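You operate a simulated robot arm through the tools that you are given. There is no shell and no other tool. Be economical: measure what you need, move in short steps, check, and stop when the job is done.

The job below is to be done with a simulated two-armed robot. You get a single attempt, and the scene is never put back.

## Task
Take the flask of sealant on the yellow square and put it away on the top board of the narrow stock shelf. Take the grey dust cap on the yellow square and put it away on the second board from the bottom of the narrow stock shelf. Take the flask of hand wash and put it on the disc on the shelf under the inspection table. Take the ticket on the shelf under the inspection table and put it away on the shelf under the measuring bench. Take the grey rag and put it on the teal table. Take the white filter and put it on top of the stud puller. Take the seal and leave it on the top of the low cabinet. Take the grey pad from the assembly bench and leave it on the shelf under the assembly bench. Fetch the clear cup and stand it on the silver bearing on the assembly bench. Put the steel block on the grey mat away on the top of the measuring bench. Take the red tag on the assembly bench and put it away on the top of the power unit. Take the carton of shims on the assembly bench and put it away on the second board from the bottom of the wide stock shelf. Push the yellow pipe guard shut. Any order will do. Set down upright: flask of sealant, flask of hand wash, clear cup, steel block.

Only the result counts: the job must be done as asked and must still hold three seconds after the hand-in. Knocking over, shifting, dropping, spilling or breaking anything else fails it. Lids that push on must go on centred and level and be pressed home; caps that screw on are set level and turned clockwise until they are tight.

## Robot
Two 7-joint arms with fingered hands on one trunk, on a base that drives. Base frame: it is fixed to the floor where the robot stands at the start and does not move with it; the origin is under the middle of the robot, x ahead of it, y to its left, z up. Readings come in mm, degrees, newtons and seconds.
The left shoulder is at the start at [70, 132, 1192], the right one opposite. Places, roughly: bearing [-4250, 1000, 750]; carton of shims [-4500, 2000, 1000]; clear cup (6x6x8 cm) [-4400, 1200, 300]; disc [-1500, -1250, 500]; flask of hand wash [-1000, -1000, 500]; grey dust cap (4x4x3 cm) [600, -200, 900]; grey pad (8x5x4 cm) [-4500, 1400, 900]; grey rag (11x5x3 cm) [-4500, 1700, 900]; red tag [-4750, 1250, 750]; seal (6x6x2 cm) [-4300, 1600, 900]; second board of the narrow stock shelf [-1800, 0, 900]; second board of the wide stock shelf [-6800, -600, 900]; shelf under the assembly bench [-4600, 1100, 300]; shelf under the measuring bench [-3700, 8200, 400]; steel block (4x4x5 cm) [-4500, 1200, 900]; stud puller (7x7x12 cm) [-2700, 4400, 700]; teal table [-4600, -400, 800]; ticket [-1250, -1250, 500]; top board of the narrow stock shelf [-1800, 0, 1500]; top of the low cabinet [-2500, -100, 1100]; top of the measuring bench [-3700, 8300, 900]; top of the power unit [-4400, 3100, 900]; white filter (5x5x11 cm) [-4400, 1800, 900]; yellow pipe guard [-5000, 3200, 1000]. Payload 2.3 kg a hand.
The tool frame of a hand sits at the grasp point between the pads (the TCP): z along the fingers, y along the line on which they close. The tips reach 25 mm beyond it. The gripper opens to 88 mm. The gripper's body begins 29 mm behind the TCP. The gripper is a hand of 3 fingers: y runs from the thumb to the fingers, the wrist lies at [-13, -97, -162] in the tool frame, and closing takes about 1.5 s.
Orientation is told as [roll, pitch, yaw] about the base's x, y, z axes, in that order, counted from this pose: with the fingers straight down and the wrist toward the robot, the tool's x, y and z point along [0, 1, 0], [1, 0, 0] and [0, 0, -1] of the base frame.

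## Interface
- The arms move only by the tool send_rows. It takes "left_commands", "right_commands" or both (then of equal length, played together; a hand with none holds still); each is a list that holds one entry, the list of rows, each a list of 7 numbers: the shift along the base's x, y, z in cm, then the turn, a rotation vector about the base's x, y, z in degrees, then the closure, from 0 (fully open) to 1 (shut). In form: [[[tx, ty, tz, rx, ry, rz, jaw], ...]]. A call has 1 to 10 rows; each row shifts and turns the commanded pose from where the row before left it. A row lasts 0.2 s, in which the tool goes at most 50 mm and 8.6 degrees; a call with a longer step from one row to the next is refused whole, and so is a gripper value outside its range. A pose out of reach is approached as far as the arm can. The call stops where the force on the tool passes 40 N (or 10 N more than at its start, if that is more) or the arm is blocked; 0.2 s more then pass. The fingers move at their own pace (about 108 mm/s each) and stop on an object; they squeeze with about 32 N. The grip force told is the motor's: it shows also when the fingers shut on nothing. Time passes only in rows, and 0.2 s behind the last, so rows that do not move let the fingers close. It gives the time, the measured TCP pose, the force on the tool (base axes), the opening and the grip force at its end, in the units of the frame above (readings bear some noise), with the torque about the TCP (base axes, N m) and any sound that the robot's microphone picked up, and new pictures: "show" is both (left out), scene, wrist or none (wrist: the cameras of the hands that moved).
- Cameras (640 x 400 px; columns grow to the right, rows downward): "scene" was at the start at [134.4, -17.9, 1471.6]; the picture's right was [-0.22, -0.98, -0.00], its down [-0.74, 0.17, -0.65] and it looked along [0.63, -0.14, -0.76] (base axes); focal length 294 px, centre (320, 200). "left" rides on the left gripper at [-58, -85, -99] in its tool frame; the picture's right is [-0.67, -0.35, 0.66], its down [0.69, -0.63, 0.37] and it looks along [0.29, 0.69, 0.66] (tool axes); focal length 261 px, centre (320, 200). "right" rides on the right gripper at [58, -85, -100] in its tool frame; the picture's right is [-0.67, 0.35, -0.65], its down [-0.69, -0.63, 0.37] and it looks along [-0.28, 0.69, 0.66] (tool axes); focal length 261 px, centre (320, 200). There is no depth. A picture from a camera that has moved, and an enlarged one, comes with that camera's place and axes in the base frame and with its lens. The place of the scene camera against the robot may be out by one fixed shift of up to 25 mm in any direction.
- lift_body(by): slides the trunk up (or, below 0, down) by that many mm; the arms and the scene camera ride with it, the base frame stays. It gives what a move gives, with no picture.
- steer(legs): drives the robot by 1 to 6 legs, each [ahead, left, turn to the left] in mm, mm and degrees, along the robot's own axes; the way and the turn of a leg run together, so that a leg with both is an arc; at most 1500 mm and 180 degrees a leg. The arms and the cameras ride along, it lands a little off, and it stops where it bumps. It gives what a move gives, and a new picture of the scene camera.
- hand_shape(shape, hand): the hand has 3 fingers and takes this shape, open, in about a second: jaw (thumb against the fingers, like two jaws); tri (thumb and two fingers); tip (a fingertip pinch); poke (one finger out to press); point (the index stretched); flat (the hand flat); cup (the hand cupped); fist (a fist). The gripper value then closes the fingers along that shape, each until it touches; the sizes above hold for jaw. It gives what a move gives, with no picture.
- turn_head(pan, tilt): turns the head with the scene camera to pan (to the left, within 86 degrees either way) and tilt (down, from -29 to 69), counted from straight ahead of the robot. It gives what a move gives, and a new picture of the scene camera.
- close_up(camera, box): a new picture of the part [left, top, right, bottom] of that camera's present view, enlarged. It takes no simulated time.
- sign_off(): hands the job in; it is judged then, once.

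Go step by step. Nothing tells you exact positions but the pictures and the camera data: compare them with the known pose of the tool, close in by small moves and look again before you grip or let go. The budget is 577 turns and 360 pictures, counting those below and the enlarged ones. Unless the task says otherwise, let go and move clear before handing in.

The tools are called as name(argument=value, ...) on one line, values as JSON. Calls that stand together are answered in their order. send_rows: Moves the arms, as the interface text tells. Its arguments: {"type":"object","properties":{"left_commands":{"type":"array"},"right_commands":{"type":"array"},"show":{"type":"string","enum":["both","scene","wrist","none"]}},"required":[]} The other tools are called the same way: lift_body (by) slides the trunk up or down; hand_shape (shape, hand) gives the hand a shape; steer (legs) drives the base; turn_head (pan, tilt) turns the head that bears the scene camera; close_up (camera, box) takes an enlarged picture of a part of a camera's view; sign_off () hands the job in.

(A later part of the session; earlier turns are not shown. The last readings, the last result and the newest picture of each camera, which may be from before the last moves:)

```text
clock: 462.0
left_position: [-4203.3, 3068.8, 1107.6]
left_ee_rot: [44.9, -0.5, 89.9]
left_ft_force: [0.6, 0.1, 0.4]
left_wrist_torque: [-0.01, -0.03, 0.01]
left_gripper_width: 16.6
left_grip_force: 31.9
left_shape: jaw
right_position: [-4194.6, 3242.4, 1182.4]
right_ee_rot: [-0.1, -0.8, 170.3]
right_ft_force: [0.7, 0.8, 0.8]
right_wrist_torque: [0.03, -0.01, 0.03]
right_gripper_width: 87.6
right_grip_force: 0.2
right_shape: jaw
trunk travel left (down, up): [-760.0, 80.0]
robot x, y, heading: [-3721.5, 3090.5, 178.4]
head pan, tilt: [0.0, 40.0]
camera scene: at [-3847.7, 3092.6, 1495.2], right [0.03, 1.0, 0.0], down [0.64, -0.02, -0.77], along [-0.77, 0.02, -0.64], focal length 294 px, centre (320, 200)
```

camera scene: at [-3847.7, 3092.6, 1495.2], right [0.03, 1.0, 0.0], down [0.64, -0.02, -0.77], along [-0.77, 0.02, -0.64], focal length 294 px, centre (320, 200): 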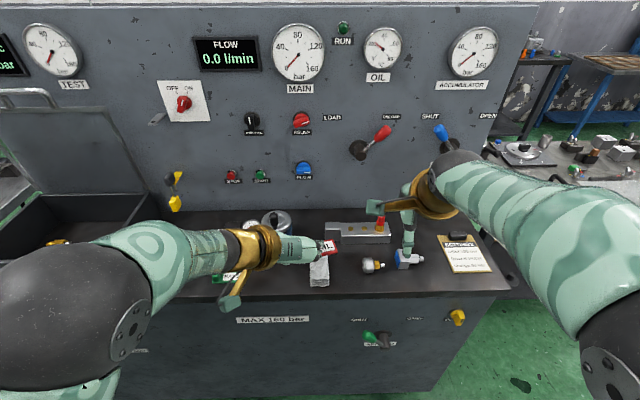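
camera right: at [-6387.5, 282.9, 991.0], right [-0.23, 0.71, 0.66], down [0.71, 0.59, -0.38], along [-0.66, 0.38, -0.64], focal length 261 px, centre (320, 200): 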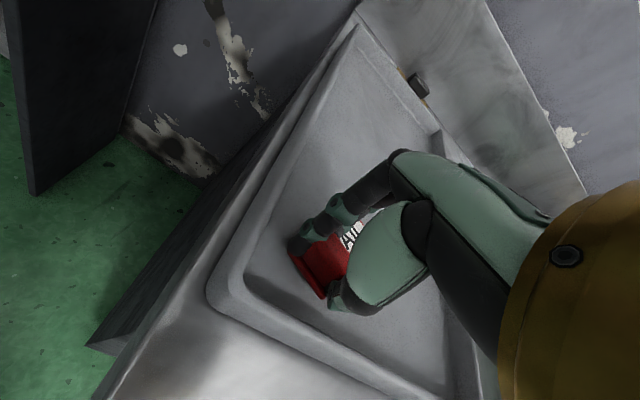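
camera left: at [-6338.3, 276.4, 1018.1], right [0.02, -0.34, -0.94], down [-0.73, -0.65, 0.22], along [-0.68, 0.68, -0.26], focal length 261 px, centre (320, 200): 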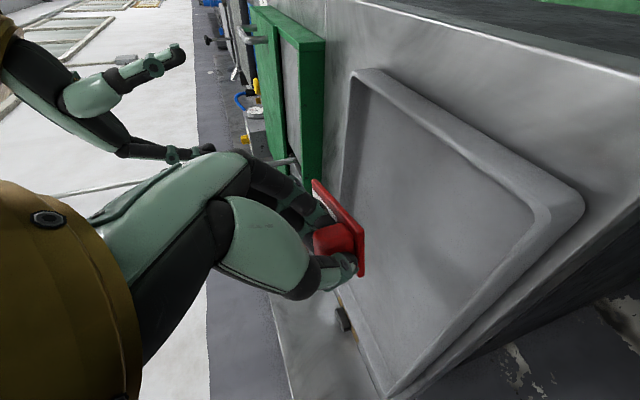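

send_rows(left_commands=[[[3, -3, 2, 0, 0, 0, 1], [3, -4, 2, 0, 0, 0, 1], [2, -4, 2, 0, 0, 0, 1]]], show="none")

close_up(camera="scene", box=[160, 190, 520, 310])

```text
refused: row 2 steps farther than a row can; nothing moved
```

```text
1.78 times, centred on (340, 250) of scene
camera zoom: at [-3847.7, 3092.6, 1495.2], right [0.03, 1.0, 0.0], down [0.64, -0.02, -0.77], along [-0.77, 0.02, -0.64], focal length 523 px, centre (284, 111)
```

zoom: 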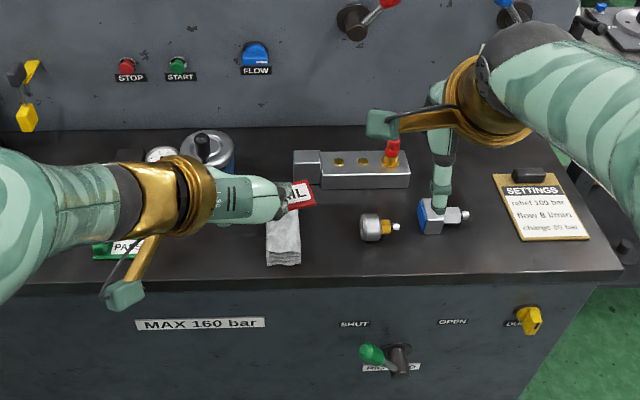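

The strip in front of the bolts (x≈-4280, y≈3250–3310) is free. I'll shift right, lower and check.

steer(legs=[[0, -185, 1.5]])

lift_body(by=-140)

send_rows(left_commands=[[[-2, 0, 0, 0, 0, 0, 1], [-2, 0, 0, 0, 0, 0, 1]]], show="both")

```text
clock: 463.6
left_position: [-4199.7, 3239.7, 1108.2]
left_ee_rot: [44.9, -0.4, 91.4]
left_ft_force: [-1.1, -0.5, -0.4]
left_wrist_torque: [0.0, 0.0, -0.03]
left_gripper_width: 16.6
left_grip_force: 31.9
left_shape: jaw
right_position: [-4195.0, 3412.5, 1182.6]
right_ee_rot: [-0.1, -0.8, 172.1]
right_ft_force: [0.1, -0.3, 0.6]
right_wrist_torque: [0.03, 0.0, 0.0]
right_gripper_width: 87.6
right_grip_force: 0.1
right_shape: jaw
trunk travel left (down, up): [-760.0, 80.0]
robot x, y, heading: [-3718.2, 3275.1, -179.8]
head pan, tilt: [0.0, 40.0]
camera scene: at [-3845.4, 3271.0, 1495.2], right [0.0, 1.0, 0.0], down [0.64, 0.0, -0.77], along [-0.77, 0.0, -0.64], focal length 294 px, centre (320, 200)
```

scene: 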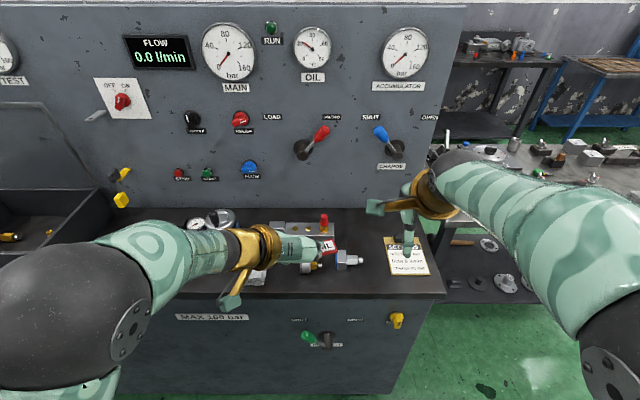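

```text
clock: 465.2
left_position: [-4200.2, 3242.3, 966.6]
left_ee_rot: [44.9, -0.5, 91.6]
left_ft_force: [-0.7, 0.3, -0.3]
left_wrist_torque: [0.02, -0.05, 0.0]
left_gripper_width: 16.5
left_grip_force: 32.3
left_shape: jaw
right_position: [-4196.2, 3415.8, 1041.3]
right_ee_rot: [0.0, -0.9, 172.0]
right_ft_force: [0.1, 0.8, -0.3]
right_wrist_torque: [0.01, 0.0, 0.04]
right_gripper_width: 87.7
right_grip_force: 0.1
right_shape: jaw
trunk travel left (down, up): [-620.0, 220.0]
robot x, y, heading: [-3717.6, 3277.8, -179.9]
head pan, tilt: [0.0, 40.0]
```

```text
clock: 465.9
left_position: [-4241.5, 3241.1, 969.3]
left_ee_rot: [44.9, -0.3, 91.5]
left_ft_force: [-0.4, 0.1, -0.1]
left_wrist_torque: [0.01, -0.01, -0.01]
left_gripper_width: 16.4
left_grip_force: 31.9
left_shape: jaw
right_position: [-4196.4, 3416.0, 1042.3]
right_ee_rot: [0.1, -0.8, 172.1]
right_ft_force: [0.0, 0.1, -0.1]
right_wrist_torque: [0.01, 0.04, 0.0]
right_gripper_width: 87.8
right_grip_force: 0.0
right_shape: jaw
trunk travel left (down, up): [-620.0, 220.0]
robot x, y, heading: [-3717.7, 3271.7, -179.9]
head pan, tilt: [0.0, 40.0]
camera scene: at [-3846.1, 3275.3, 1355.1], right [0.0, 1.0, 0.0], down [0.64, 0.0, -0.77], along [-0.77, 0.0, -0.64], focal length 294 px, centre (320, 200)
camera left: at [-4127.7, 3160.5, 998.3], right [0.02, -0.34, -0.94], down [-0.73, -0.65, 0.22], along [-0.69, 0.68, -0.26], focal length 261 px, centre (320, 200)
```

scene: 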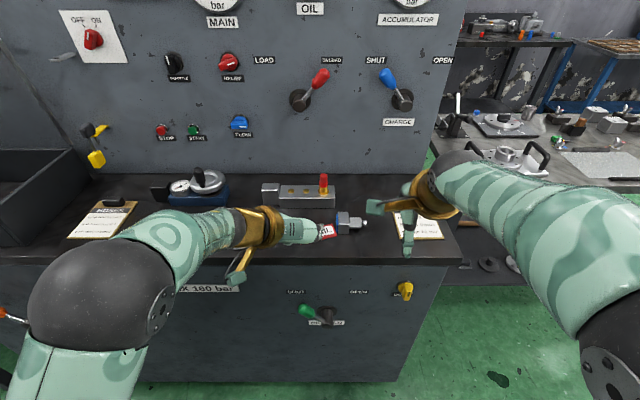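
left: 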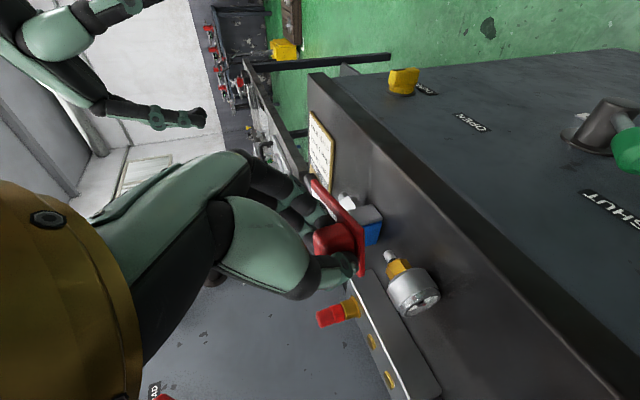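

send_rows(left_commands=[[[-1.4, 0, -1.5, 0, 0, 0, 1], [-1.4, 0, -1.5, 0, 0, 0, 1], [0, 0, -1.5, 0, 0, 0, 1], [0, 0, -0.8, 0, 0, 0, 1], [0, 0, 0, 0, 0, 0, 1]]], show="both")

```text
clock: 467.1
left_position: [-4269.2, 3243.0, 915.6]
left_ee_rot: [45.0, -0.4, 91.5]
left_ft_force: [-0.8, 0.5, 0.5]
left_wrist_torque: [-0.02, 0.0, 0.01]
left_gripper_width: 16.4
left_grip_force: 32.5
left_shape: jaw
right_position: [-4195.1, 3415.7, 1041.0]
right_ee_rot: [0.1, -0.7, 172.0]
right_ft_force: [-0.2, -0.5, -0.5]
right_wrist_torque: [0.01, -0.01, 0.01]
right_gripper_width: 87.5
right_grip_force: 0.0
right_shape: jaw
trunk travel left (down, up): [-620.0, 220.0]
robot x, y, heading: [-3717.3, 3276.0, -180.0]
head pan, tilt: [0.0, 40.0]
camera scene: at [-3845.3, 3275.4, 1355.2], right [0.0, 1.0, 0.0], down [0.64, 0.0, -0.77], along [-0.77, 0.0, -0.64], focal length 294 px, centre (320, 200)
camera left: at [-4155.4, 3160.3, 944.8], right [0.02, -0.34, -0.94], down [-0.73, -0.65, 0.22], along [-0.69, 0.68, -0.26], focal length 261 px, centre (320, 200)
```

scene: 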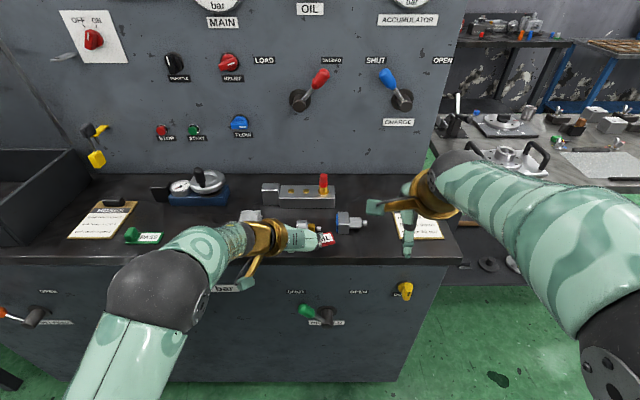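
left: 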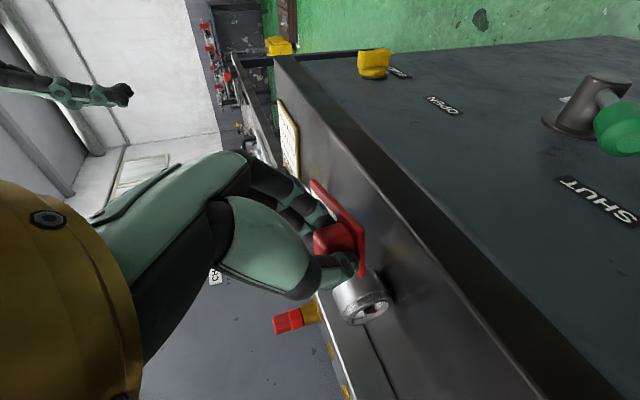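

send_rows(left_commands=[[[0, 0, -0.6, 0, 0, 0, 1], [0, 0, -0.6, 0, 0, 0, 1], [0, 0, 0, 0, 0, 0, 1]]], show="none")

send_rows(left_commands=[[[0, 0, -0.5, 0, 0, 0, 1], [0, 0, 0, 0, 0, 0, 1]]], show="none")

send_rows(left_commands=[[[0, 0, -0.4, 0, 0, 0, 1], [0, 0, 0, 0, 0, 0, 1]]], show="wrist")

```text
clock: 467.9
left_position: [-4268.6, 3241.9, 903.2]
left_ee_rot: [44.9, -0.3, 91.4]
left_ft_force: [-0.5, -0.1, 1.1]
left_wrist_torque: [0.01, -0.01, -0.05]
left_gripper_width: 16.1
left_grip_force: 31.9
left_shape: jaw
right_position: [-4196.3, 3414.4, 1042.3]
right_ee_rot: [0.2, -0.8, 172.0]
right_ft_force: [0.3, 0.5, 0.4]
right_wrist_torque: [0.03, -0.01, -0.04]
right_gripper_width: 87.4
right_grip_force: 0.1
right_shape: jaw
trunk travel left (down, up): [-620.0, 220.0]
robot x, y, heading: [-3720.7, 3278.8, -179.9]
head pan, tilt: [0.0, 40.0]
```

```text
clock: 468.4
left_position: [-4267.5, 3242.6, 898.5]
left_ee_rot: [44.9, -0.4, 91.5]
left_ft_force: [-0.5, 0.1, -0.7]
left_wrist_torque: [-0.03, 0.01, -0.01]
left_gripper_width: 16.4
left_grip_force: 31.6
left_shape: jaw
right_position: [-4195.6, 3415.6, 1041.8]
right_ee_rot: [0.1, -0.7, 172.0]
right_ft_force: [0.5, 0.0, 0.9]
right_wrist_torque: [0.02, 0.01, 0.0]
right_gripper_width: 87.7
right_grip_force: 0.1
right_shape: jaw
trunk travel left (down, up): [-620.0, 220.0]
robot x, y, heading: [-3720.6, 3277.1, -179.9]
head pan, tilt: [0.0, 40.0]
```

```text
clock: 469.1
left_position: [-4269.8, 3241.8, 894.0]
left_ee_rot: [44.9, -0.2, 91.5]
left_ft_force: [0.9, 0.4, 0.3]
left_wrist_torque: [0.04, -0.03, -0.01]
left_gripper_width: 16.3
left_grip_force: 32.0
left_shape: jaw
right_position: [-4195.5, 3415.8, 1041.9]
right_ee_rot: [0.1, -0.8, 172.1]
right_ft_force: [-1.0, 0.1, 0.5]
right_wrist_torque: [-0.02, 0.01, -0.01]
right_gripper_width: 87.6
right_grip_force: 0.1
right_shape: jaw
trunk travel left (down, up): [-620.0, 220.0]
robot x, y, heading: [-3715.7, 3277.1, -180.2]
head pan, tilt: [0.0, 40.0]
camera left: at [-4154.9, 3160.3, 923.5], right [0.02, -0.34, -0.94], down [-0.73, -0.65, 0.22], along [-0.69, 0.68, -0.26], focal length 261 px, centre (320, 200)
```

left: 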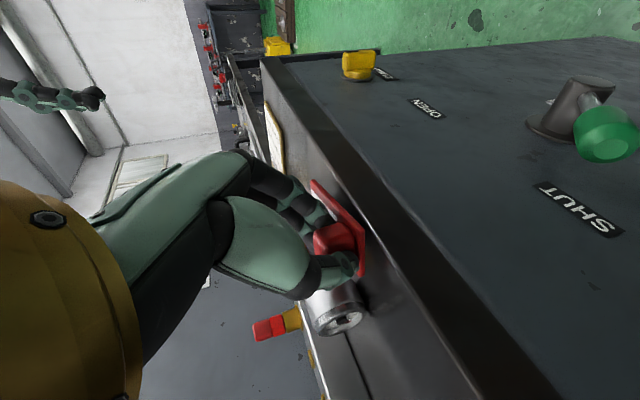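

send_rows(left_commands=[[[0, 0, -0.4, 0, 0, 0, 1], [0, 0, -0.3, 0, 0, 0, 1], [0, 0, 0, 0, 0, 0, 1]]], show="none")

send_rows(left_commands=[[[0, 0, -0.4, 0, 0, 0, 1], [0, 0, 0, 0, 0, 0, 1]]], show="none")

send_rows(left_commands=[[[0, 0, -0.4, 0, 0, 0, 1], [0, 0, 0, 0, 0, 0, 1]]], show="wrist")

```text
clock: 469.9
left_position: [-4268.8, 3241.7, 888.3]
left_ee_rot: [45.0, -0.4, 91.5]
left_ft_force: [-1.1, 0.3, 2.6]
left_wrist_torque: [-0.07, 0.05, 0.02]
left_gripper_width: 16.5
left_grip_force: 32.0
left_shape: jaw
right_position: [-4195.2, 3415.9, 1042.1]
right_ee_rot: [0.2, -0.9, 172.0]
right_ft_force: [0.3, 0.9, -0.4]
right_wrist_torque: [-0.01, -0.04, 0.02]
right_gripper_width: 87.6
right_grip_force: 0.0
right_shape: jaw
trunk travel left (down, up): [-620.0, 220.0]
robot x, y, heading: [-3717.5, 3274.3, -179.8]
head pan, tilt: [0.0, 40.0]
```

```text
clock: 470.4
left_position: [-4267.1, 3242.8, 886.9]
left_ee_rot: [45.3, -0.4, 91.5]
left_ft_force: [-3.1, 0.9, 15.1]
left_wrist_torque: [0.0, 0.28, 0.02]
left_gripper_width: 16.4
left_grip_force: 32.3
left_shape: jaw
right_position: [-4193.7, 3416.1, 1044.2]
right_ee_rot: [0.2, -0.9, 172.0]
right_ft_force: [-0.6, 0.6, -0.1]
right_wrist_torque: [0.01, 0.03, -0.03]
right_gripper_width: 87.7
right_grip_force: 0.0
right_shape: jaw
trunk travel left (down, up): [-620.0, 220.0]
robot x, y, heading: [-3719.5, 3275.5, -180.1]
head pan, tilt: [0.0, 40.0]
```

```text
clock: 471.1
left_position: [-4266.4, 3243.3, 885.3]
left_ee_rot: [45.5, -0.5, 91.5]
left_ft_force: [-10.7, -0.7, 33.1]
left_wrist_torque: [0.22, 0.64, 0.13]
left_gripper_width: 16.3
left_grip_force: 31.9
left_shape: jaw
right_position: [-4191.5, 3415.6, 1045.4]
right_ee_rot: [0.0, -1.1, 172.2]
right_ft_force: [-0.2, -0.2, 0.5]
right_wrist_torque: [0.03, 0.0, 0.03]
right_gripper_width: 87.9
right_grip_force: 0.1
right_shape: jaw
trunk travel left (down, up): [-620.0, 220.0]
robot x, y, heading: [-3721.7, 3276.2, -179.8]
head pan, tilt: [0.0, 40.0]
camera left: at [-4152.2, 3160.8, 913.1], right [0.01, -0.34, -0.94], down [-0.72, -0.65, 0.23], along [-0.69, 0.68, -0.25], focal length 261 px, centre (320, 200)
```

left: 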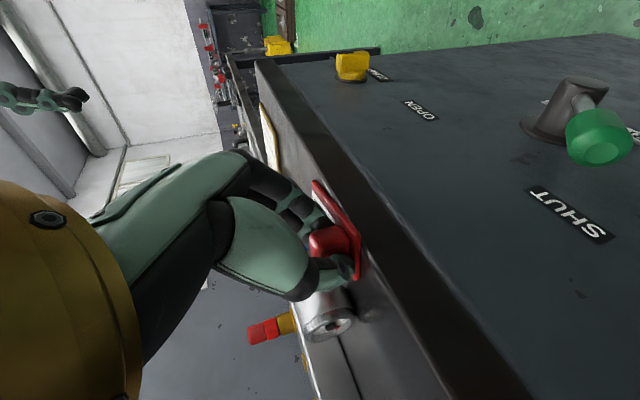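

Contact at z≈888. I'll relax the pressure, release and withdraw.

send_rows(left_commands=[[[0, 0, 0.4, 0, 0, 0, 1], [0, 0, 0.3, 0, 0, 0, 1], [0, 0, 0, 0, 0, 0, 0.7], [0, 0, 0, 0, 0, 0, 0.54], [0, 0, 0, 0, 0, 0, 0.54], [1, 0, 1, 0, 0, 0, 0.54], [2, 0, 2, 0, 0, 0, 0.54], [2, 0, 3, 0, 0, 0, 0.5], [1, 0, 3, 0, 0, 0, 0]]], show="both")

```text
clock: 473.1
left_position: [-4207.8, 3243.0, 976.5]
left_ee_rot: [44.9, -0.3, 91.4]
left_ft_force: [-0.2, 0.4, 0.4]
left_wrist_torque: [0.01, 0.01, 0.02]
left_gripper_width: 87.5
left_grip_force: 0.1
left_shape: jaw
right_position: [-4194.5, 3416.0, 1042.4]
right_ee_rot: [0.1, -0.9, 172.0]
right_ft_force: [-0.4, -0.1, -0.8]
right_wrist_torque: [0.0, -0.04, -0.02]
right_gripper_width: 88.0
right_grip_force: 0.1
right_shape: jaw
trunk travel left (down, up): [-620.0, 220.0]
robot x, y, heading: [-3719.1, 3274.2, -180.1]
head pan, tilt: [0.0, 40.0]
camera scene: at [-3844.2, 3275.5, 1355.3], right [0.0, 1.0, 0.0], down [0.64, 0.0, -0.77], along [-0.77, 0.0, -0.64], focal length 294 px, centre (320, 200)
camera left: at [-4094.8, 3160.4, 1005.4], right [0.02, -0.34, -0.94], down [-0.73, -0.65, 0.22], along [-0.69, 0.68, -0.26], focal length 261 px, centre (320, 200)
```

scene: 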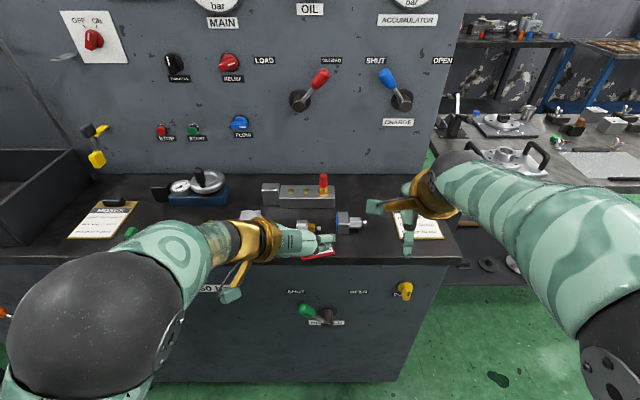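
left: 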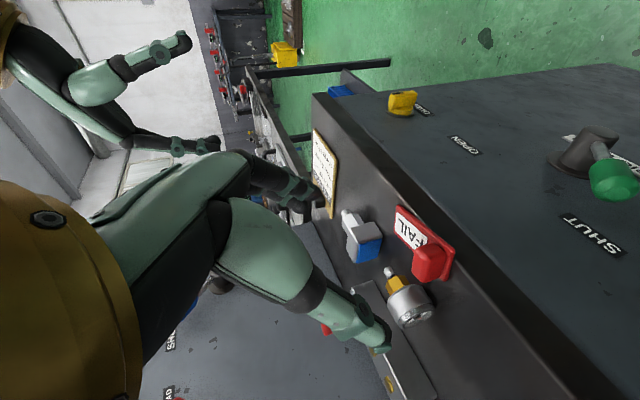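

close_up(camera="left", box=[320, 160, 560, 340])

```text
2.22 times, centred on (440, 250) of left
camera zoom: at [-4094.8, 3160.4, 1005.4], right [0.02, -0.34, -0.94], down [-0.73, -0.65, 0.22], along [-0.69, 0.68, -0.26], focal length 579 px, centre (53, 89)
```

zoom: 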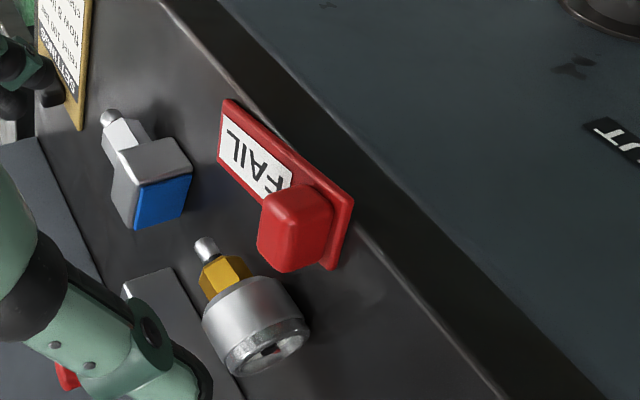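

The tag lies flat on the power unit top, so eight are done. Next is the white filter; I'll go back to the assembly bench.

steer(legs=[[-110, 0, 0], [0, 1490, 0.2]])

close_up(camera="scene", box=[160, 150, 480, 350])

```text
clock: 481.2
left_position: [-4112.8, 1757.6, 975.9]
left_ee_rot: [44.9, -0.3, 90.4]
left_ft_force: [0.1, -0.3, -0.4]
left_wrist_torque: [0.02, 0.01, 0.04]
left_gripper_width: 88.0
left_grip_force: 0.1
left_shape: jaw
right_position: [-4095.1, 1930.1, 1042.1]
right_ee_rot: [0.1, -0.8, 171.1]
right_ft_force: [-0.3, 0.1, -0.3]
right_wrist_torque: [-0.02, -0.03, -0.03]
right_gripper_width: 87.5
right_grip_force: 0.0
right_shape: jaw
trunk travel left (down, up): [-620.0, 220.0]
robot x, y, heading: [-3622.1, 1784.6, 178.9]
head pan, tilt: [0.0, 40.0]
camera scene: at [-3747.6, 1784.3, 1355.2], right [0.02, 1.0, 0.0], down [0.64, -0.01, -0.77], along [-0.77, 0.01, -0.64], focal length 294 px, centre (320, 200)
```

scene: 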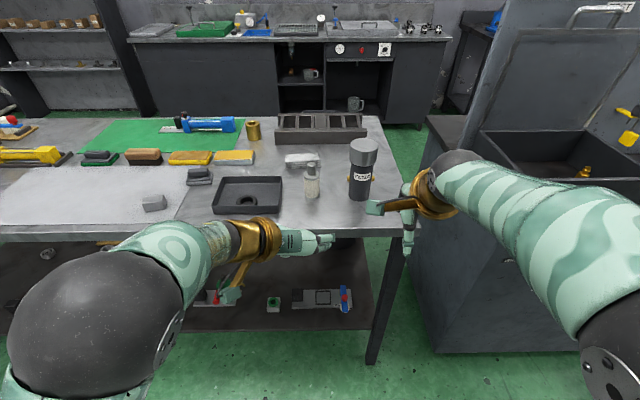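

```text
2.00 times, centred on (320, 250) of scene
camera zoom: at [-3747.6, 1784.3, 1355.2], right [0.02, 1.0, 0.0], down [0.64, -0.01, -0.77], along [-0.77, 0.01, -0.64], focal length 588 px, centre (320, 100)
```

zoom: 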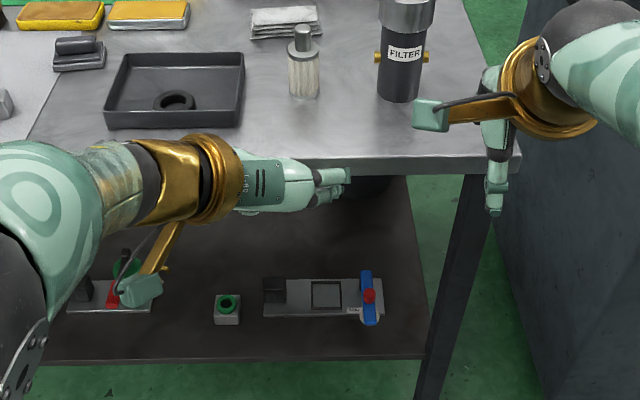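

The filter is at about [-4363,1769]. I'll pull the right hand clear of the canister, drive in, and look from the left wrist.

send_rows(right_commands=[[[3, 2, 2, 0, 0, 0, 0], [3, 2, 2, 0, 0, 0, 0], [3, 2, 2, 0, 0, 0, 0], [2, 0, 2, 0, 0, 0, 0]]], show="none")

steer(legs=[[180, 0, 1]])

close_up(camera="left", box=[0, 0, 640, 400])

```text
clock: 482.2
left_position: [-4111.1, 1757.8, 975.5]
left_ee_rot: [44.9, -0.3, 90.3]
left_ft_force: [0.2, 0.8, 0.0]
left_wrist_torque: [0.02, 0.04, 0.01]
left_gripper_width: 87.8
left_grip_force: 0.0
left_shape: jaw
right_position: [-4057.3, 1957.0, 1066.8]
right_ee_rot: [0.2, -1.0, 170.9]
right_ft_force: [-0.2, 0.5, 0.1]
right_wrist_torque: [0.0, 0.01, -0.02]
right_gripper_width: 87.7
right_grip_force: 0.1
right_shape: jaw
right hand out of reach, approached as far as the arm can: row 2, 3, 4
trunk travel left (down, up): [-620.0, 220.0]
robot x, y, heading: [-3622.0, 1783.9, 179.1]
head pan, tilt: [0.0, 40.0]
```

```text
clock: 483.8
left_position: [-4293.0, 1752.1, 976.2]
left_ee_rot: [45.0, -0.5, 91.3]
left_ft_force: [-0.5, -0.1, -0.9]
left_wrist_torque: [-0.01, -0.01, -0.01]
left_gripper_width: 87.6
left_grip_force: 0.0
left_shape: jaw
right_position: [-4242.5, 1952.0, 1066.9]
right_ee_rot: [0.2, -0.8, 172.0]
right_ft_force: [-0.7, -1.4, 0.0]
right_wrist_torque: [-0.02, 0.0, 0.0]
right_gripper_width: 87.7
right_grip_force: 0.0
right_shape: jaw
trunk travel left (down, up): [-620.0, 220.0]
robot x, y, heading: [-3800.8, 1784.3, 179.8]
head pan, tilt: [0.0, 40.0]
camera scene: at [-3927.9, 1783.7, 1355.4], right [0.0, 1.0, 0.0], down [0.64, 0.0, -0.77], along [-0.77, 0.0, -0.64], focal length 294 px, centre (320, 200)
```

scene: 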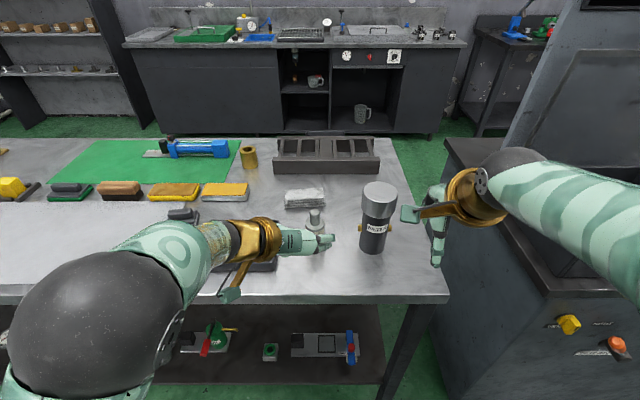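

```text
1.00 times, centred on (320, 200) of left
camera zoom: at [-4179.4, 1669.3, 1005.5], right [0.02, -0.34, -0.94], down [-0.73, -0.65, 0.22], along [-0.68, 0.68, -0.26], focal length 261 px, centre (320, 200)
```

zoom: 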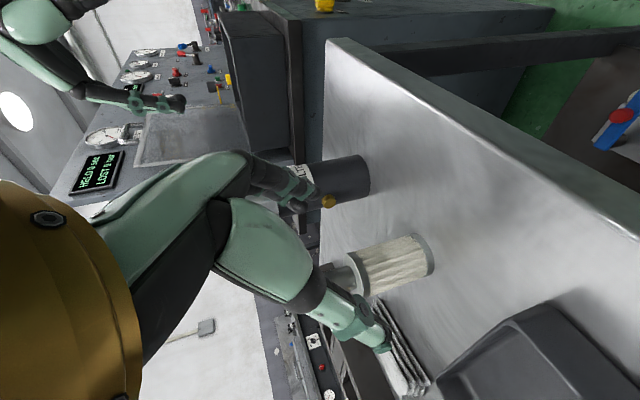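

The filter is at about [-4387,1772], base z≈855. I'll go in.

send_rows(left_commands=[[[-2.4, 2.0, 0, 0, 0, 0, 0], [-1.4, 0, -1.3, 0, 0, 0, 0], [-1.4, 0, -1.3, 0, 0, 0, 0], [-1.4, 0, -1.3, 0, 0, 0, 0]]], show="wrist")

```text
clock: 484.8
left_position: [-4360.9, 1770.5, 936.0]
left_ee_rot: [44.9, -0.4, 91.3]
left_ft_force: [0.0, -0.1, -0.1]
left_wrist_torque: [0.01, -0.01, -0.03]
left_gripper_width: 87.8
left_grip_force: 0.1
left_shape: jaw
right_position: [-4243.8, 1950.6, 1066.7]
right_ee_rot: [0.2, -0.8, 171.9]
right_ft_force: [-0.7, -0.6, 0.0]
right_wrist_torque: [0.01, -0.03, -0.01]
right_gripper_width: 87.5
right_grip_force: 0.1
right_shape: jaw
trunk travel left (down, up): [-620.0, 220.0]
robot x, y, heading: [-3806.6, 1782.8, 179.6]
head pan, tilt: [0.0, 40.0]
camera left: at [-4247.6, 1688.5, 965.9], right [0.02, -0.34, -0.94], down [-0.73, -0.65, 0.22], along [-0.68, 0.68, -0.26], focal length 261 px, centre (320, 200)
```

left: 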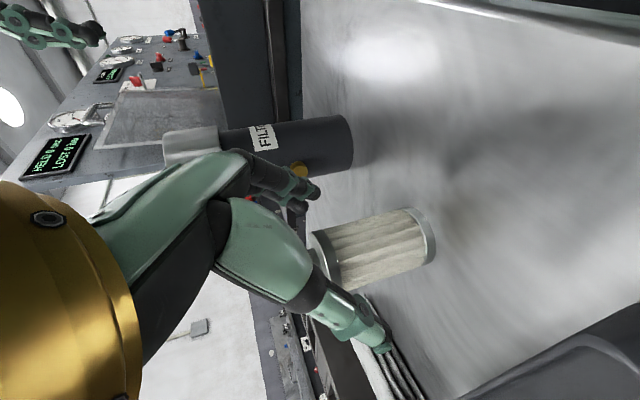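

send_rows(left_commands=[[[-1.3, 0.1, -1.1, 0, 0, 0, 0], [-1.3, 0, -1.1, 0, 0, 0, 0], [0, 0, 0, 0, 0, 0, 0.4], [0, 0, 0, 0, 0, 0, 0.8], [0, 0, 0, 0, 0, 0, 1], [0, 0, 0, 0, 0, 0, 1], [0, 0, 0, 0, 0, 0, 1]]], show="wrist")

```text
clock: 486.4
left_position: [-4385.8, 1771.9, 914.6]
left_ee_rot: [44.9, -0.3, 91.3]
left_ft_force: [-0.7, 0.2, 0.4]
left_wrist_torque: [0.0, 0.05, -0.01]
left_gripper_width: 13.0
left_grip_force: 32.1
left_shape: jaw
right_position: [-4244.8, 1951.5, 1064.5]
right_ee_rot: [0.0, -0.9, 171.9]
right_ft_force: [0.3, -0.1, 0.1]
right_wrist_torque: [0.01, 0.03, 0.01]
right_gripper_width: 87.6
right_grip_force: 0.0
right_shape: jaw
trunk travel left (down, up): [-620.0, 220.0]
robot x, y, heading: [-3805.0, 1781.4, 180.1]
head pan, tilt: [0.0, 40.0]
camera left: at [-4273.0, 1689.4, 943.4], right [0.02, -0.34, -0.94], down [-0.73, -0.65, 0.22], along [-0.68, 0.68, -0.26], focal length 261 px, centre (320, 200)
```

left: 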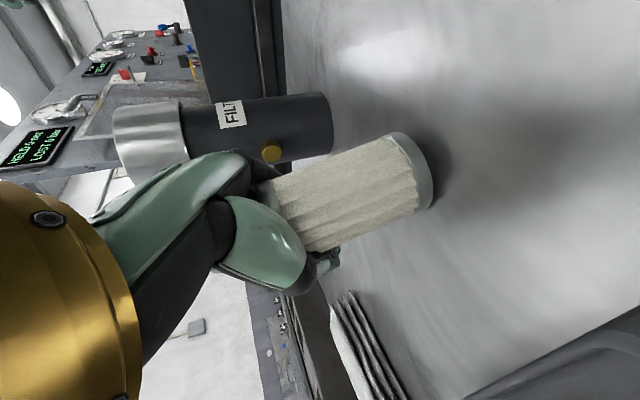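

close_up(camera="scene", box=[240, 160, 440, 300])

```text
2.86 times, centred on (340, 230) of scene
camera zoom: at [-3929.9, 1783.7, 1355.2], right [0.0, 1.0, 0.0], down [0.64, 0.0, -0.77], along [-0.77, 0.0, -0.64], focal length 840 px, centre (263, 114)
```

zoom: 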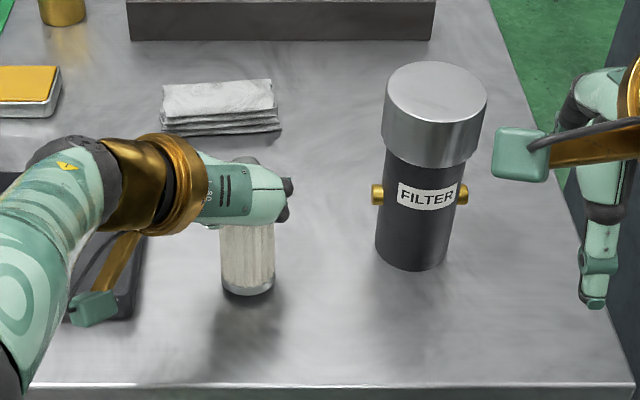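

The filter seems to have been drawn into the palm, caged by the fingers. I'll lift a little and see whether it comes along.

send_rows(left_commands=[[[0, 0, 0.5, 0, 0, 0, 1], [0, 0, 1, 0, 0, 0, 1], [0, 0, 1.5, 0, 0, 0, 1], [0, 0, 0, 0, 0, 0, 1]]], show="wrist")

close_up(camera="scene", box=[240, 160, 440, 300])

```text
clock: 487.4
left_position: [-4386.0, 1772.5, 944.6]
left_ee_rot: [44.9, -0.4, 91.3]
left_ft_force: [0.2, 0.2, -1.5]
left_wrist_torque: [-0.02, 0.03, 0.01]
left_gripper_width: 13.2
left_grip_force: 32.0
left_shape: jaw
right_position: [-4244.2, 1950.5, 1064.0]
right_ee_rot: [0.0, -0.9, 171.9]
right_ft_force: [0.9, 0.0, -1.1]
right_wrist_torque: [0.01, -0.03, -0.02]
right_gripper_width: 87.7
right_grip_force: 0.1
right_shape: jaw
trunk travel left (down, up): [-620.0, 220.0]
robot x, y, heading: [-3798.1, 1782.9, 180.0]
head pan, tilt: [0.0, 40.0]
camera left: at [-4272.3, 1690.1, 974.0], right [0.02, -0.34, -0.94], down [-0.73, -0.65, 0.22], along [-0.68, 0.68, -0.26], focal length 261 px, centre (320, 200)
```

left: 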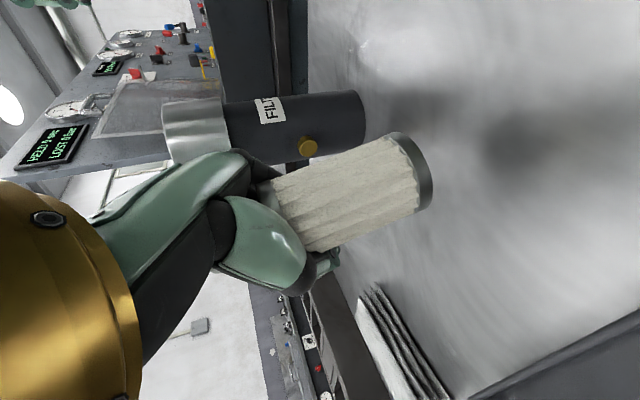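

```text
2.86 times, centred on (340, 230) of scene
camera zoom: at [-3930.4, 1783.6, 1355.1], right [0.0, 1.0, 0.0], down [0.64, 0.0, -0.77], along [-0.77, 0.0, -0.64], focal length 840 px, centre (263, 114)
```

zoom: 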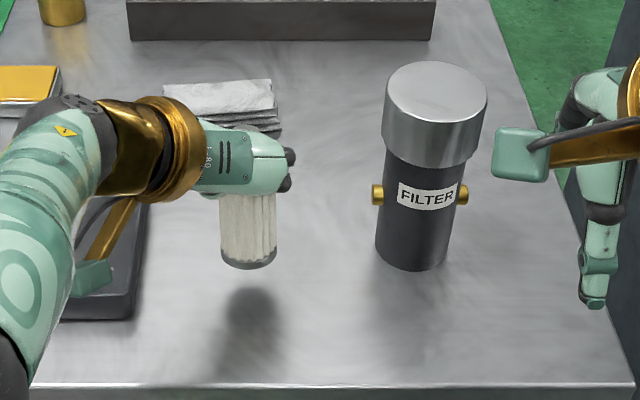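

The filter is held upright by its neck, its base about 36 mm toward me and 55 mm below the TCP. I'll drive to the stud puller and look for it.

lift_body(by=100)

steer(legs=[[-300, 0, 0], [0, 0, -90], [0, 250, 0], [1400, 0, 0], [900, 0, 0]])

turn_head(pan=-60, tilt=30)

```text
clock: 488.7
left_position: [-4384.7, 1773.1, 1045.4]
left_ee_rot: [44.9, -0.4, 91.2]
left_ft_force: [0.4, -0.1, -0.6]
left_wrist_torque: [-0.03, 0.0, 0.0]
left_gripper_width: 13.2
left_grip_force: 32.2
left_shape: jaw
right_position: [-4244.5, 1951.6, 1165.0]
right_ee_rot: [0.2, -0.8, 171.9]
right_ft_force: [-0.6, 0.5, -0.4]
right_wrist_torque: [0.02, -0.03, 0.02]
right_gripper_width: 87.8
right_grip_force: 0.0
right_shape: jaw
trunk travel left (down, up): [-720.0, 120.0]
robot x, y, heading: [-3802.2, 1791.7, 179.8]
head pan, tilt: [0.0, 40.0]
```

```text
clock: 506.9
left_position: [-3852.7, 4670.5, 1043.6]
left_ee_rot: [45.0, -0.3, 3.1]
left_ft_force: [0.8, 0.0, -0.4]
left_wrist_torque: [0.04, -0.03, -0.02]
left_gripper_width: 13.1
left_grip_force: 31.3
left_shape: jaw
right_position: [-3669.7, 4534.1, 1166.1]
right_ee_rot: [0.1, -0.9, 83.6]
right_ft_force: [-0.5, 0.5, 0.4]
right_wrist_torque: [0.0, -0.03, -0.01]
right_gripper_width: 87.6
right_grip_force: 0.0
right_shape: jaw
trunk travel left (down, up): [-720.0, 120.0]
robot x, y, heading: [-3823.0, 4088.1, 91.5]
head pan, tilt: [0.0, 40.0]
camera scene: at [-3818.7, 4223.1, 1455.3], right [1.0, 0.03, 0.0], down [0.02, -0.64, -0.77], along [-0.02, 0.77, -0.64], focal length 294 px, centre (320, 200)
```

scene: 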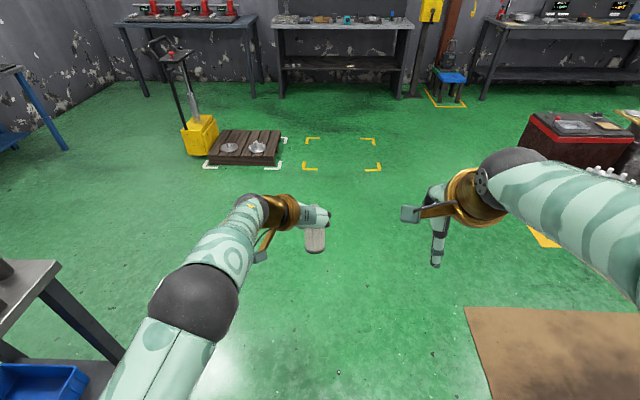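

```text
clock: 508.2
left_position: [-3852.9, 4670.1, 1044.6]
left_ee_rot: [44.9, -0.4, 3.1]
left_ft_force: [0.4, 0.2, -1.2]
left_wrist_torque: [0.0, 0.02, 0.0]
left_gripper_width: 13.0
left_grip_force: 32.3
left_shape: jaw
right_position: [-3669.3, 4533.6, 1165.3]
right_ee_rot: [0.1, -0.8, 83.7]
right_ft_force: [-0.2, -0.3, 0.4]
right_wrist_torque: [0.0, 0.04, 0.01]
right_gripper_width: 87.7
right_grip_force: 0.0
right_shape: jaw
trunk travel left (down, up): [-720.0, 120.0]
robot x, y, heading: [-3825.0, 4089.6, 91.8]
head pan, tilt: [-60.0, 30.0]
camera scene: at [-3739.4, 4186.7, 1470.5], right [0.53, -0.85, 0.0], down [-0.43, -0.26, -0.87], along [0.74, 0.46, -0.5], focal length 294 px, centre (320, 200)
```

scene: 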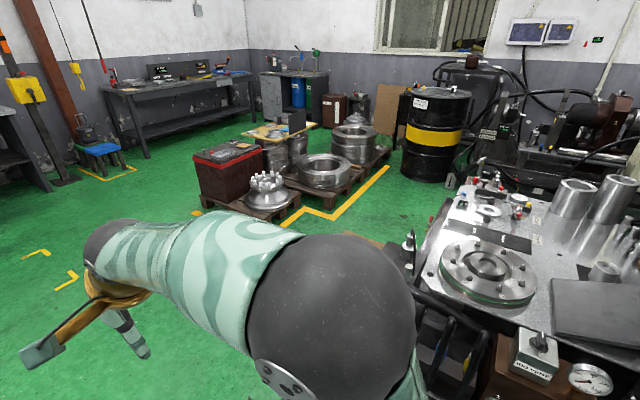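

turn_head(pan=-86, tilt=30)

```text
clock: 509.1
left_position: [-3852.2, 4672.3, 1045.1]
left_ee_rot: [44.9, -0.5, 3.0]
left_ft_force: [0.3, 0.3, 0.1]
left_wrist_torque: [-0.01, -0.01, 0.02]
left_gripper_width: 13.3
left_grip_force: 31.6
left_shape: jaw
right_position: [-3669.6, 4534.8, 1165.0]
right_ee_rot: [0.2, -0.9, 83.7]
right_ft_force: [0.1, 0.1, -0.8]
right_wrist_torque: [0.03, 0.02, -0.01]
right_gripper_width: 87.6
right_grip_force: 0.1
right_shape: jaw
trunk travel left (down, up): [-720.0, 120.0]
robot x, y, heading: [-3823.6, 4089.0, 91.7]
head pan, tilt: [-85.9, 30.0]
camera scene: at [-3726.3, 4148.2, 1470.5], right [0.1, -0.99, 0.0], down [-0.5, -0.05, -0.87], along [0.86, 0.09, -0.5], focal length 294 px, centre (320, 200)
```

scene: 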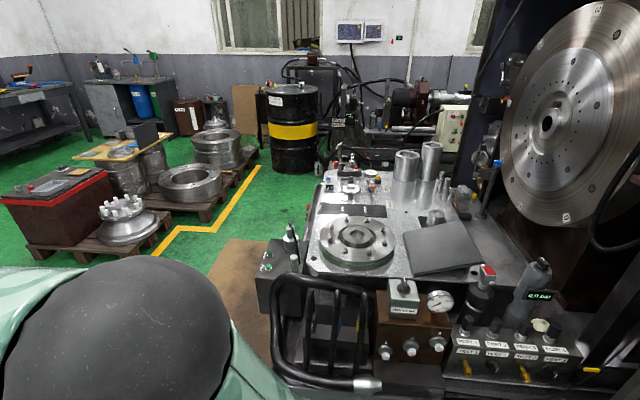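

close_up(camera="scene", box=[230, 180, 390, 300])

```text
3.33 times, centred on (310, 240) of scene
camera zoom: at [-3726.3, 4148.2, 1470.5], right [0.1, -0.99, 0.0], down [-0.5, -0.05, -0.87], along [0.86, 0.09, -0.5], focal length 981 px, centre (353, 67)
```

zoom: 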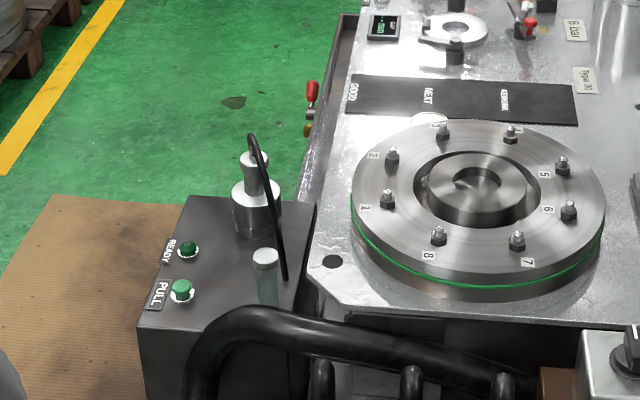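

The stud puller seems to be the stepped silver cylinder on the black PULL/READY box, near [-2750,4376]. I'll turn to face it and get closer.

steer(legs=[[320, 0, -1.7], [0, 0, -90]])

turn_head(pan=0, tilt=35)

```text
clock: 515.1
left_position: [-3245.5, 4426.4, 1044.7]
left_ee_rot: [44.9, -0.4, -88.5]
left_ft_force: [-0.5, -0.4, 0.4]
left_wrist_torque: [-0.04, -0.01, 0.03]
left_gripper_width: 13.1
left_grip_force: 32.5
left_shape: jaw
right_position: [-3385.7, 4246.9, 1165.7]
right_ee_rot: [0.0, -0.8, -7.9]
right_ft_force: [0.7, 0.4, 0.1]
right_wrist_torque: [-0.03, 0.01, 0.01]
right_gripper_width: 87.5
right_grip_force: 0.1
right_shape: jaw
trunk travel left (down, up): [-720.0, 120.0]
robot x, y, heading: [-3824.7, 4417.3, -0.1]
head pan, tilt: [-85.9, 30.0]
camera scene: at [-3762.2, 4323.0, 1470.6], right [-1.0, -0.07, 0.0], down [-0.04, 0.5, -0.87], along [0.06, -0.86, -0.5], focal length 294 px, centre (320, 200)
```

scene: 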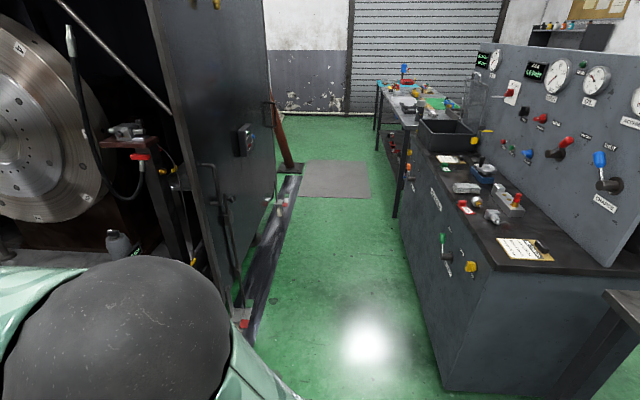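

```text
clock: 516.7
left_position: [-3245.7, 4426.0, 1045.3]
left_ee_rot: [44.9, -0.4, -88.6]
left_ft_force: [-1.1, 0.0, -1.1]
left_wrist_torque: [0.03, -0.01, 0.0]
left_gripper_width: 13.3
left_grip_force: 32.5
left_shape: jaw
right_position: [-3386.8, 4246.9, 1165.5]
right_ee_rot: [0.0, -0.9, -8.0]
right_ft_force: [-0.8, 0.2, -0.8]
right_wrist_torque: [-0.01, 0.0, -0.02]
right_gripper_width: 87.7
right_grip_force: 0.0
right_shape: jaw
trunk travel left (down, up): [-720.0, 120.0]
robot x, y, heading: [-3824.9, 4414.6, 0.1]
head pan, tilt: [0.0, 35.0]
camera scene: at [-3680.7, 4413.0, 1462.7], right [0.0, -1.0, 0.0], down [-0.57, 0.0, -0.82], along [0.82, 0.0, -0.57], focal length 294 px, centre (320, 200)
```

scene: 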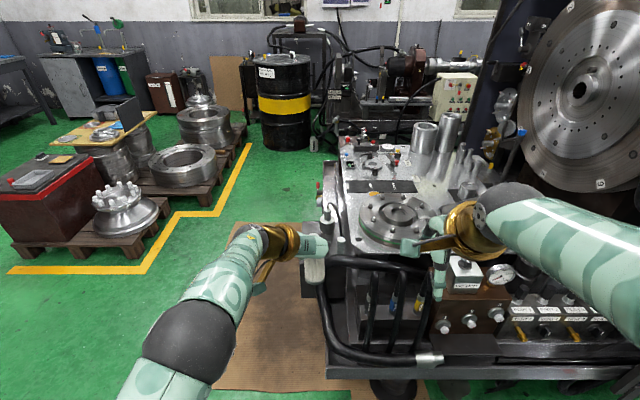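

close_up(camera="scene", box=[250, 160, 410, 300])

```text
2.86 times, centred on (330, 230) of scene
camera zoom: at [-3680.7, 4413.0, 1462.7], right [0.0, -1.0, 0.0], down [-0.57, 0.0, -0.82], along [0.82, 0.0, -0.57], focal length 840 px, centre (291, 114)
```

zoom: 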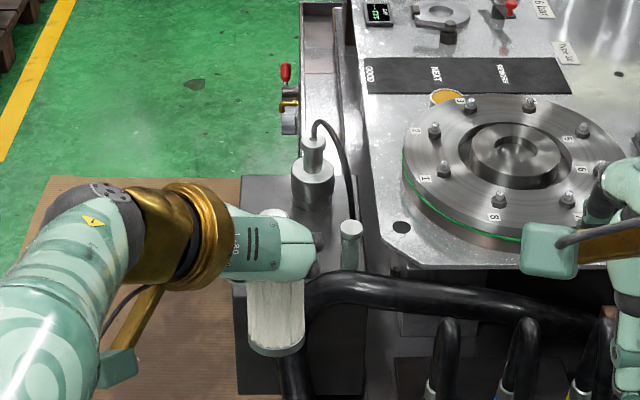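

The hose bundle blocks the −x side, but the floor on the +y side of the box is free. I'll go around to face it toward −y.

steer(legs=[[0, 680, 0], [1100, 0, 0], [0, 0, -90]])

close_up(camera="scene", box=[200, 150, 440, 350])

```text
clock: 529.4
left_position: [-2682.3, 4526.6, 1044.9]
left_ee_rot: [44.9, -0.4, -175.5]
left_ft_force: [0.4, -0.3, -0.1]
left_wrist_torque: [-0.01, 0.01, -0.01]
left_gripper_width: 13.0
left_grip_force: 32.7
left_shape: jaw
right_position: [-2869.9, 4658.1, 1166.2]
right_ee_rot: [0.0, -0.8, -94.7]
right_ft_force: [-0.7, -0.5, 0.3]
right_wrist_torque: [-0.02, 0.02, -0.01]
right_gripper_width: 87.8
right_grip_force: 0.0
right_shape: jaw
trunk travel left (down, up): [-720.0, 120.0]
robot x, y, heading: [-2726.2, 5108.9, -86.7]
head pan, tilt: [0.0, 35.0]
camera scene: at [-2711.5, 4967.8, 1462.7], right [-1.0, -0.06, 0.0], down [-0.03, 0.57, -0.82], along [0.05, -0.82, -0.57], focal length 294 px, centre (320, 200)
```

scene: 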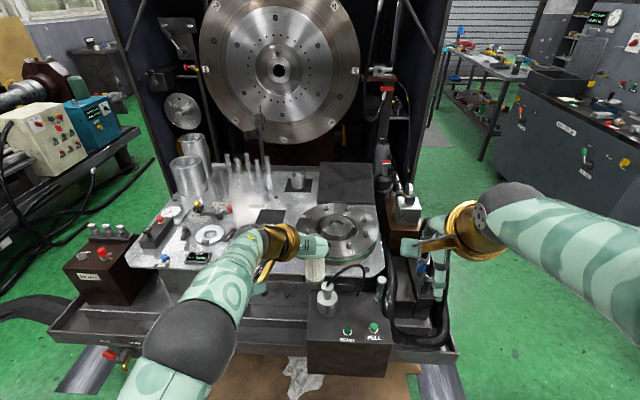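

```text
2.00 times, centred on (320, 250) of scene
camera zoom: at [-2711.5, 4967.8, 1462.7], right [-1.0, -0.06, 0.0], down [-0.03, 0.57, -0.82], along [0.05, -0.82, -0.57], focal length 588 px, centre (320, 100)
```

zoom: 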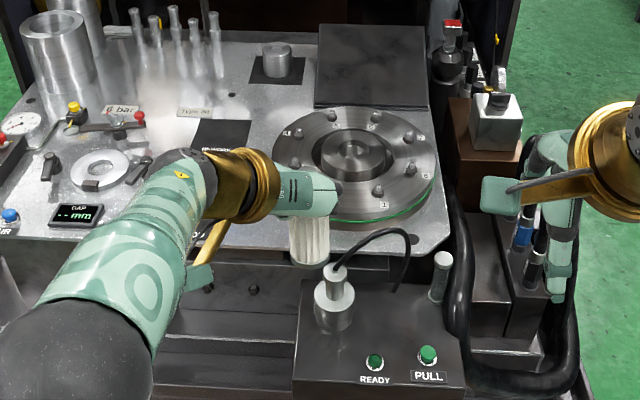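

close_up(camera="scene", box=[290, 240, 410, 330])

```text
4.44 times, centred on (350, 285) of scene
camera zoom: at [-2711.5, 4967.8, 1462.7], right [-1.0, -0.06, 0.0], down [-0.03, 0.57, -0.82], along [0.05, -0.82, -0.57], focal length 1308 px, centre (187, -178)
```

zoom: 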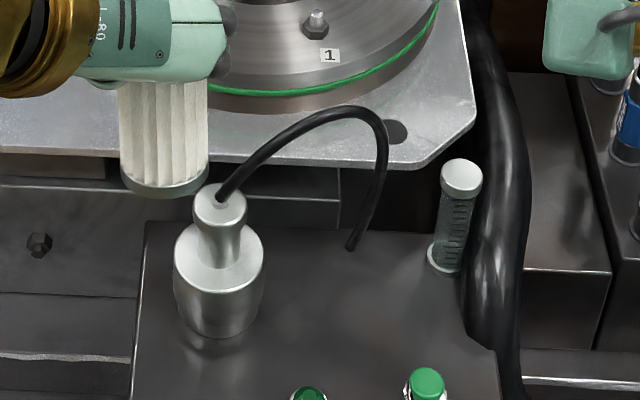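

The puller's top is a roughly 36 mm boss with a hose fitting. Let me check the filter's tilt from the wrist.

close_up(camera="left", box=[0, 0, 640, 400])

```text
1.00 times, centred on (320, 200) of left
camera zoom: at [-2606.6, 4644.2, 1073.9], right [0.34, 0.04, -0.94], down [0.69, -0.69, 0.22], along [-0.64, -0.72, -0.26], focal length 261 px, centre (320, 200)
```

zoom: 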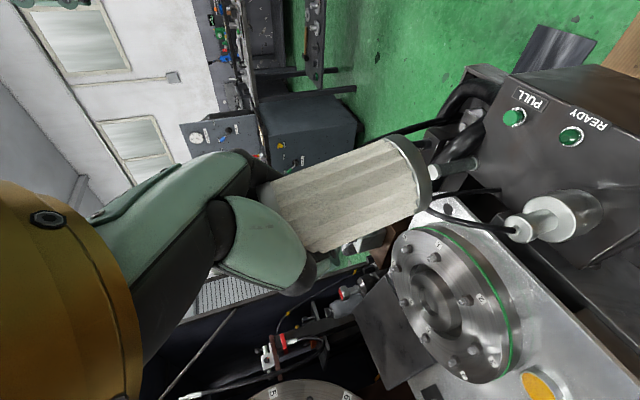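

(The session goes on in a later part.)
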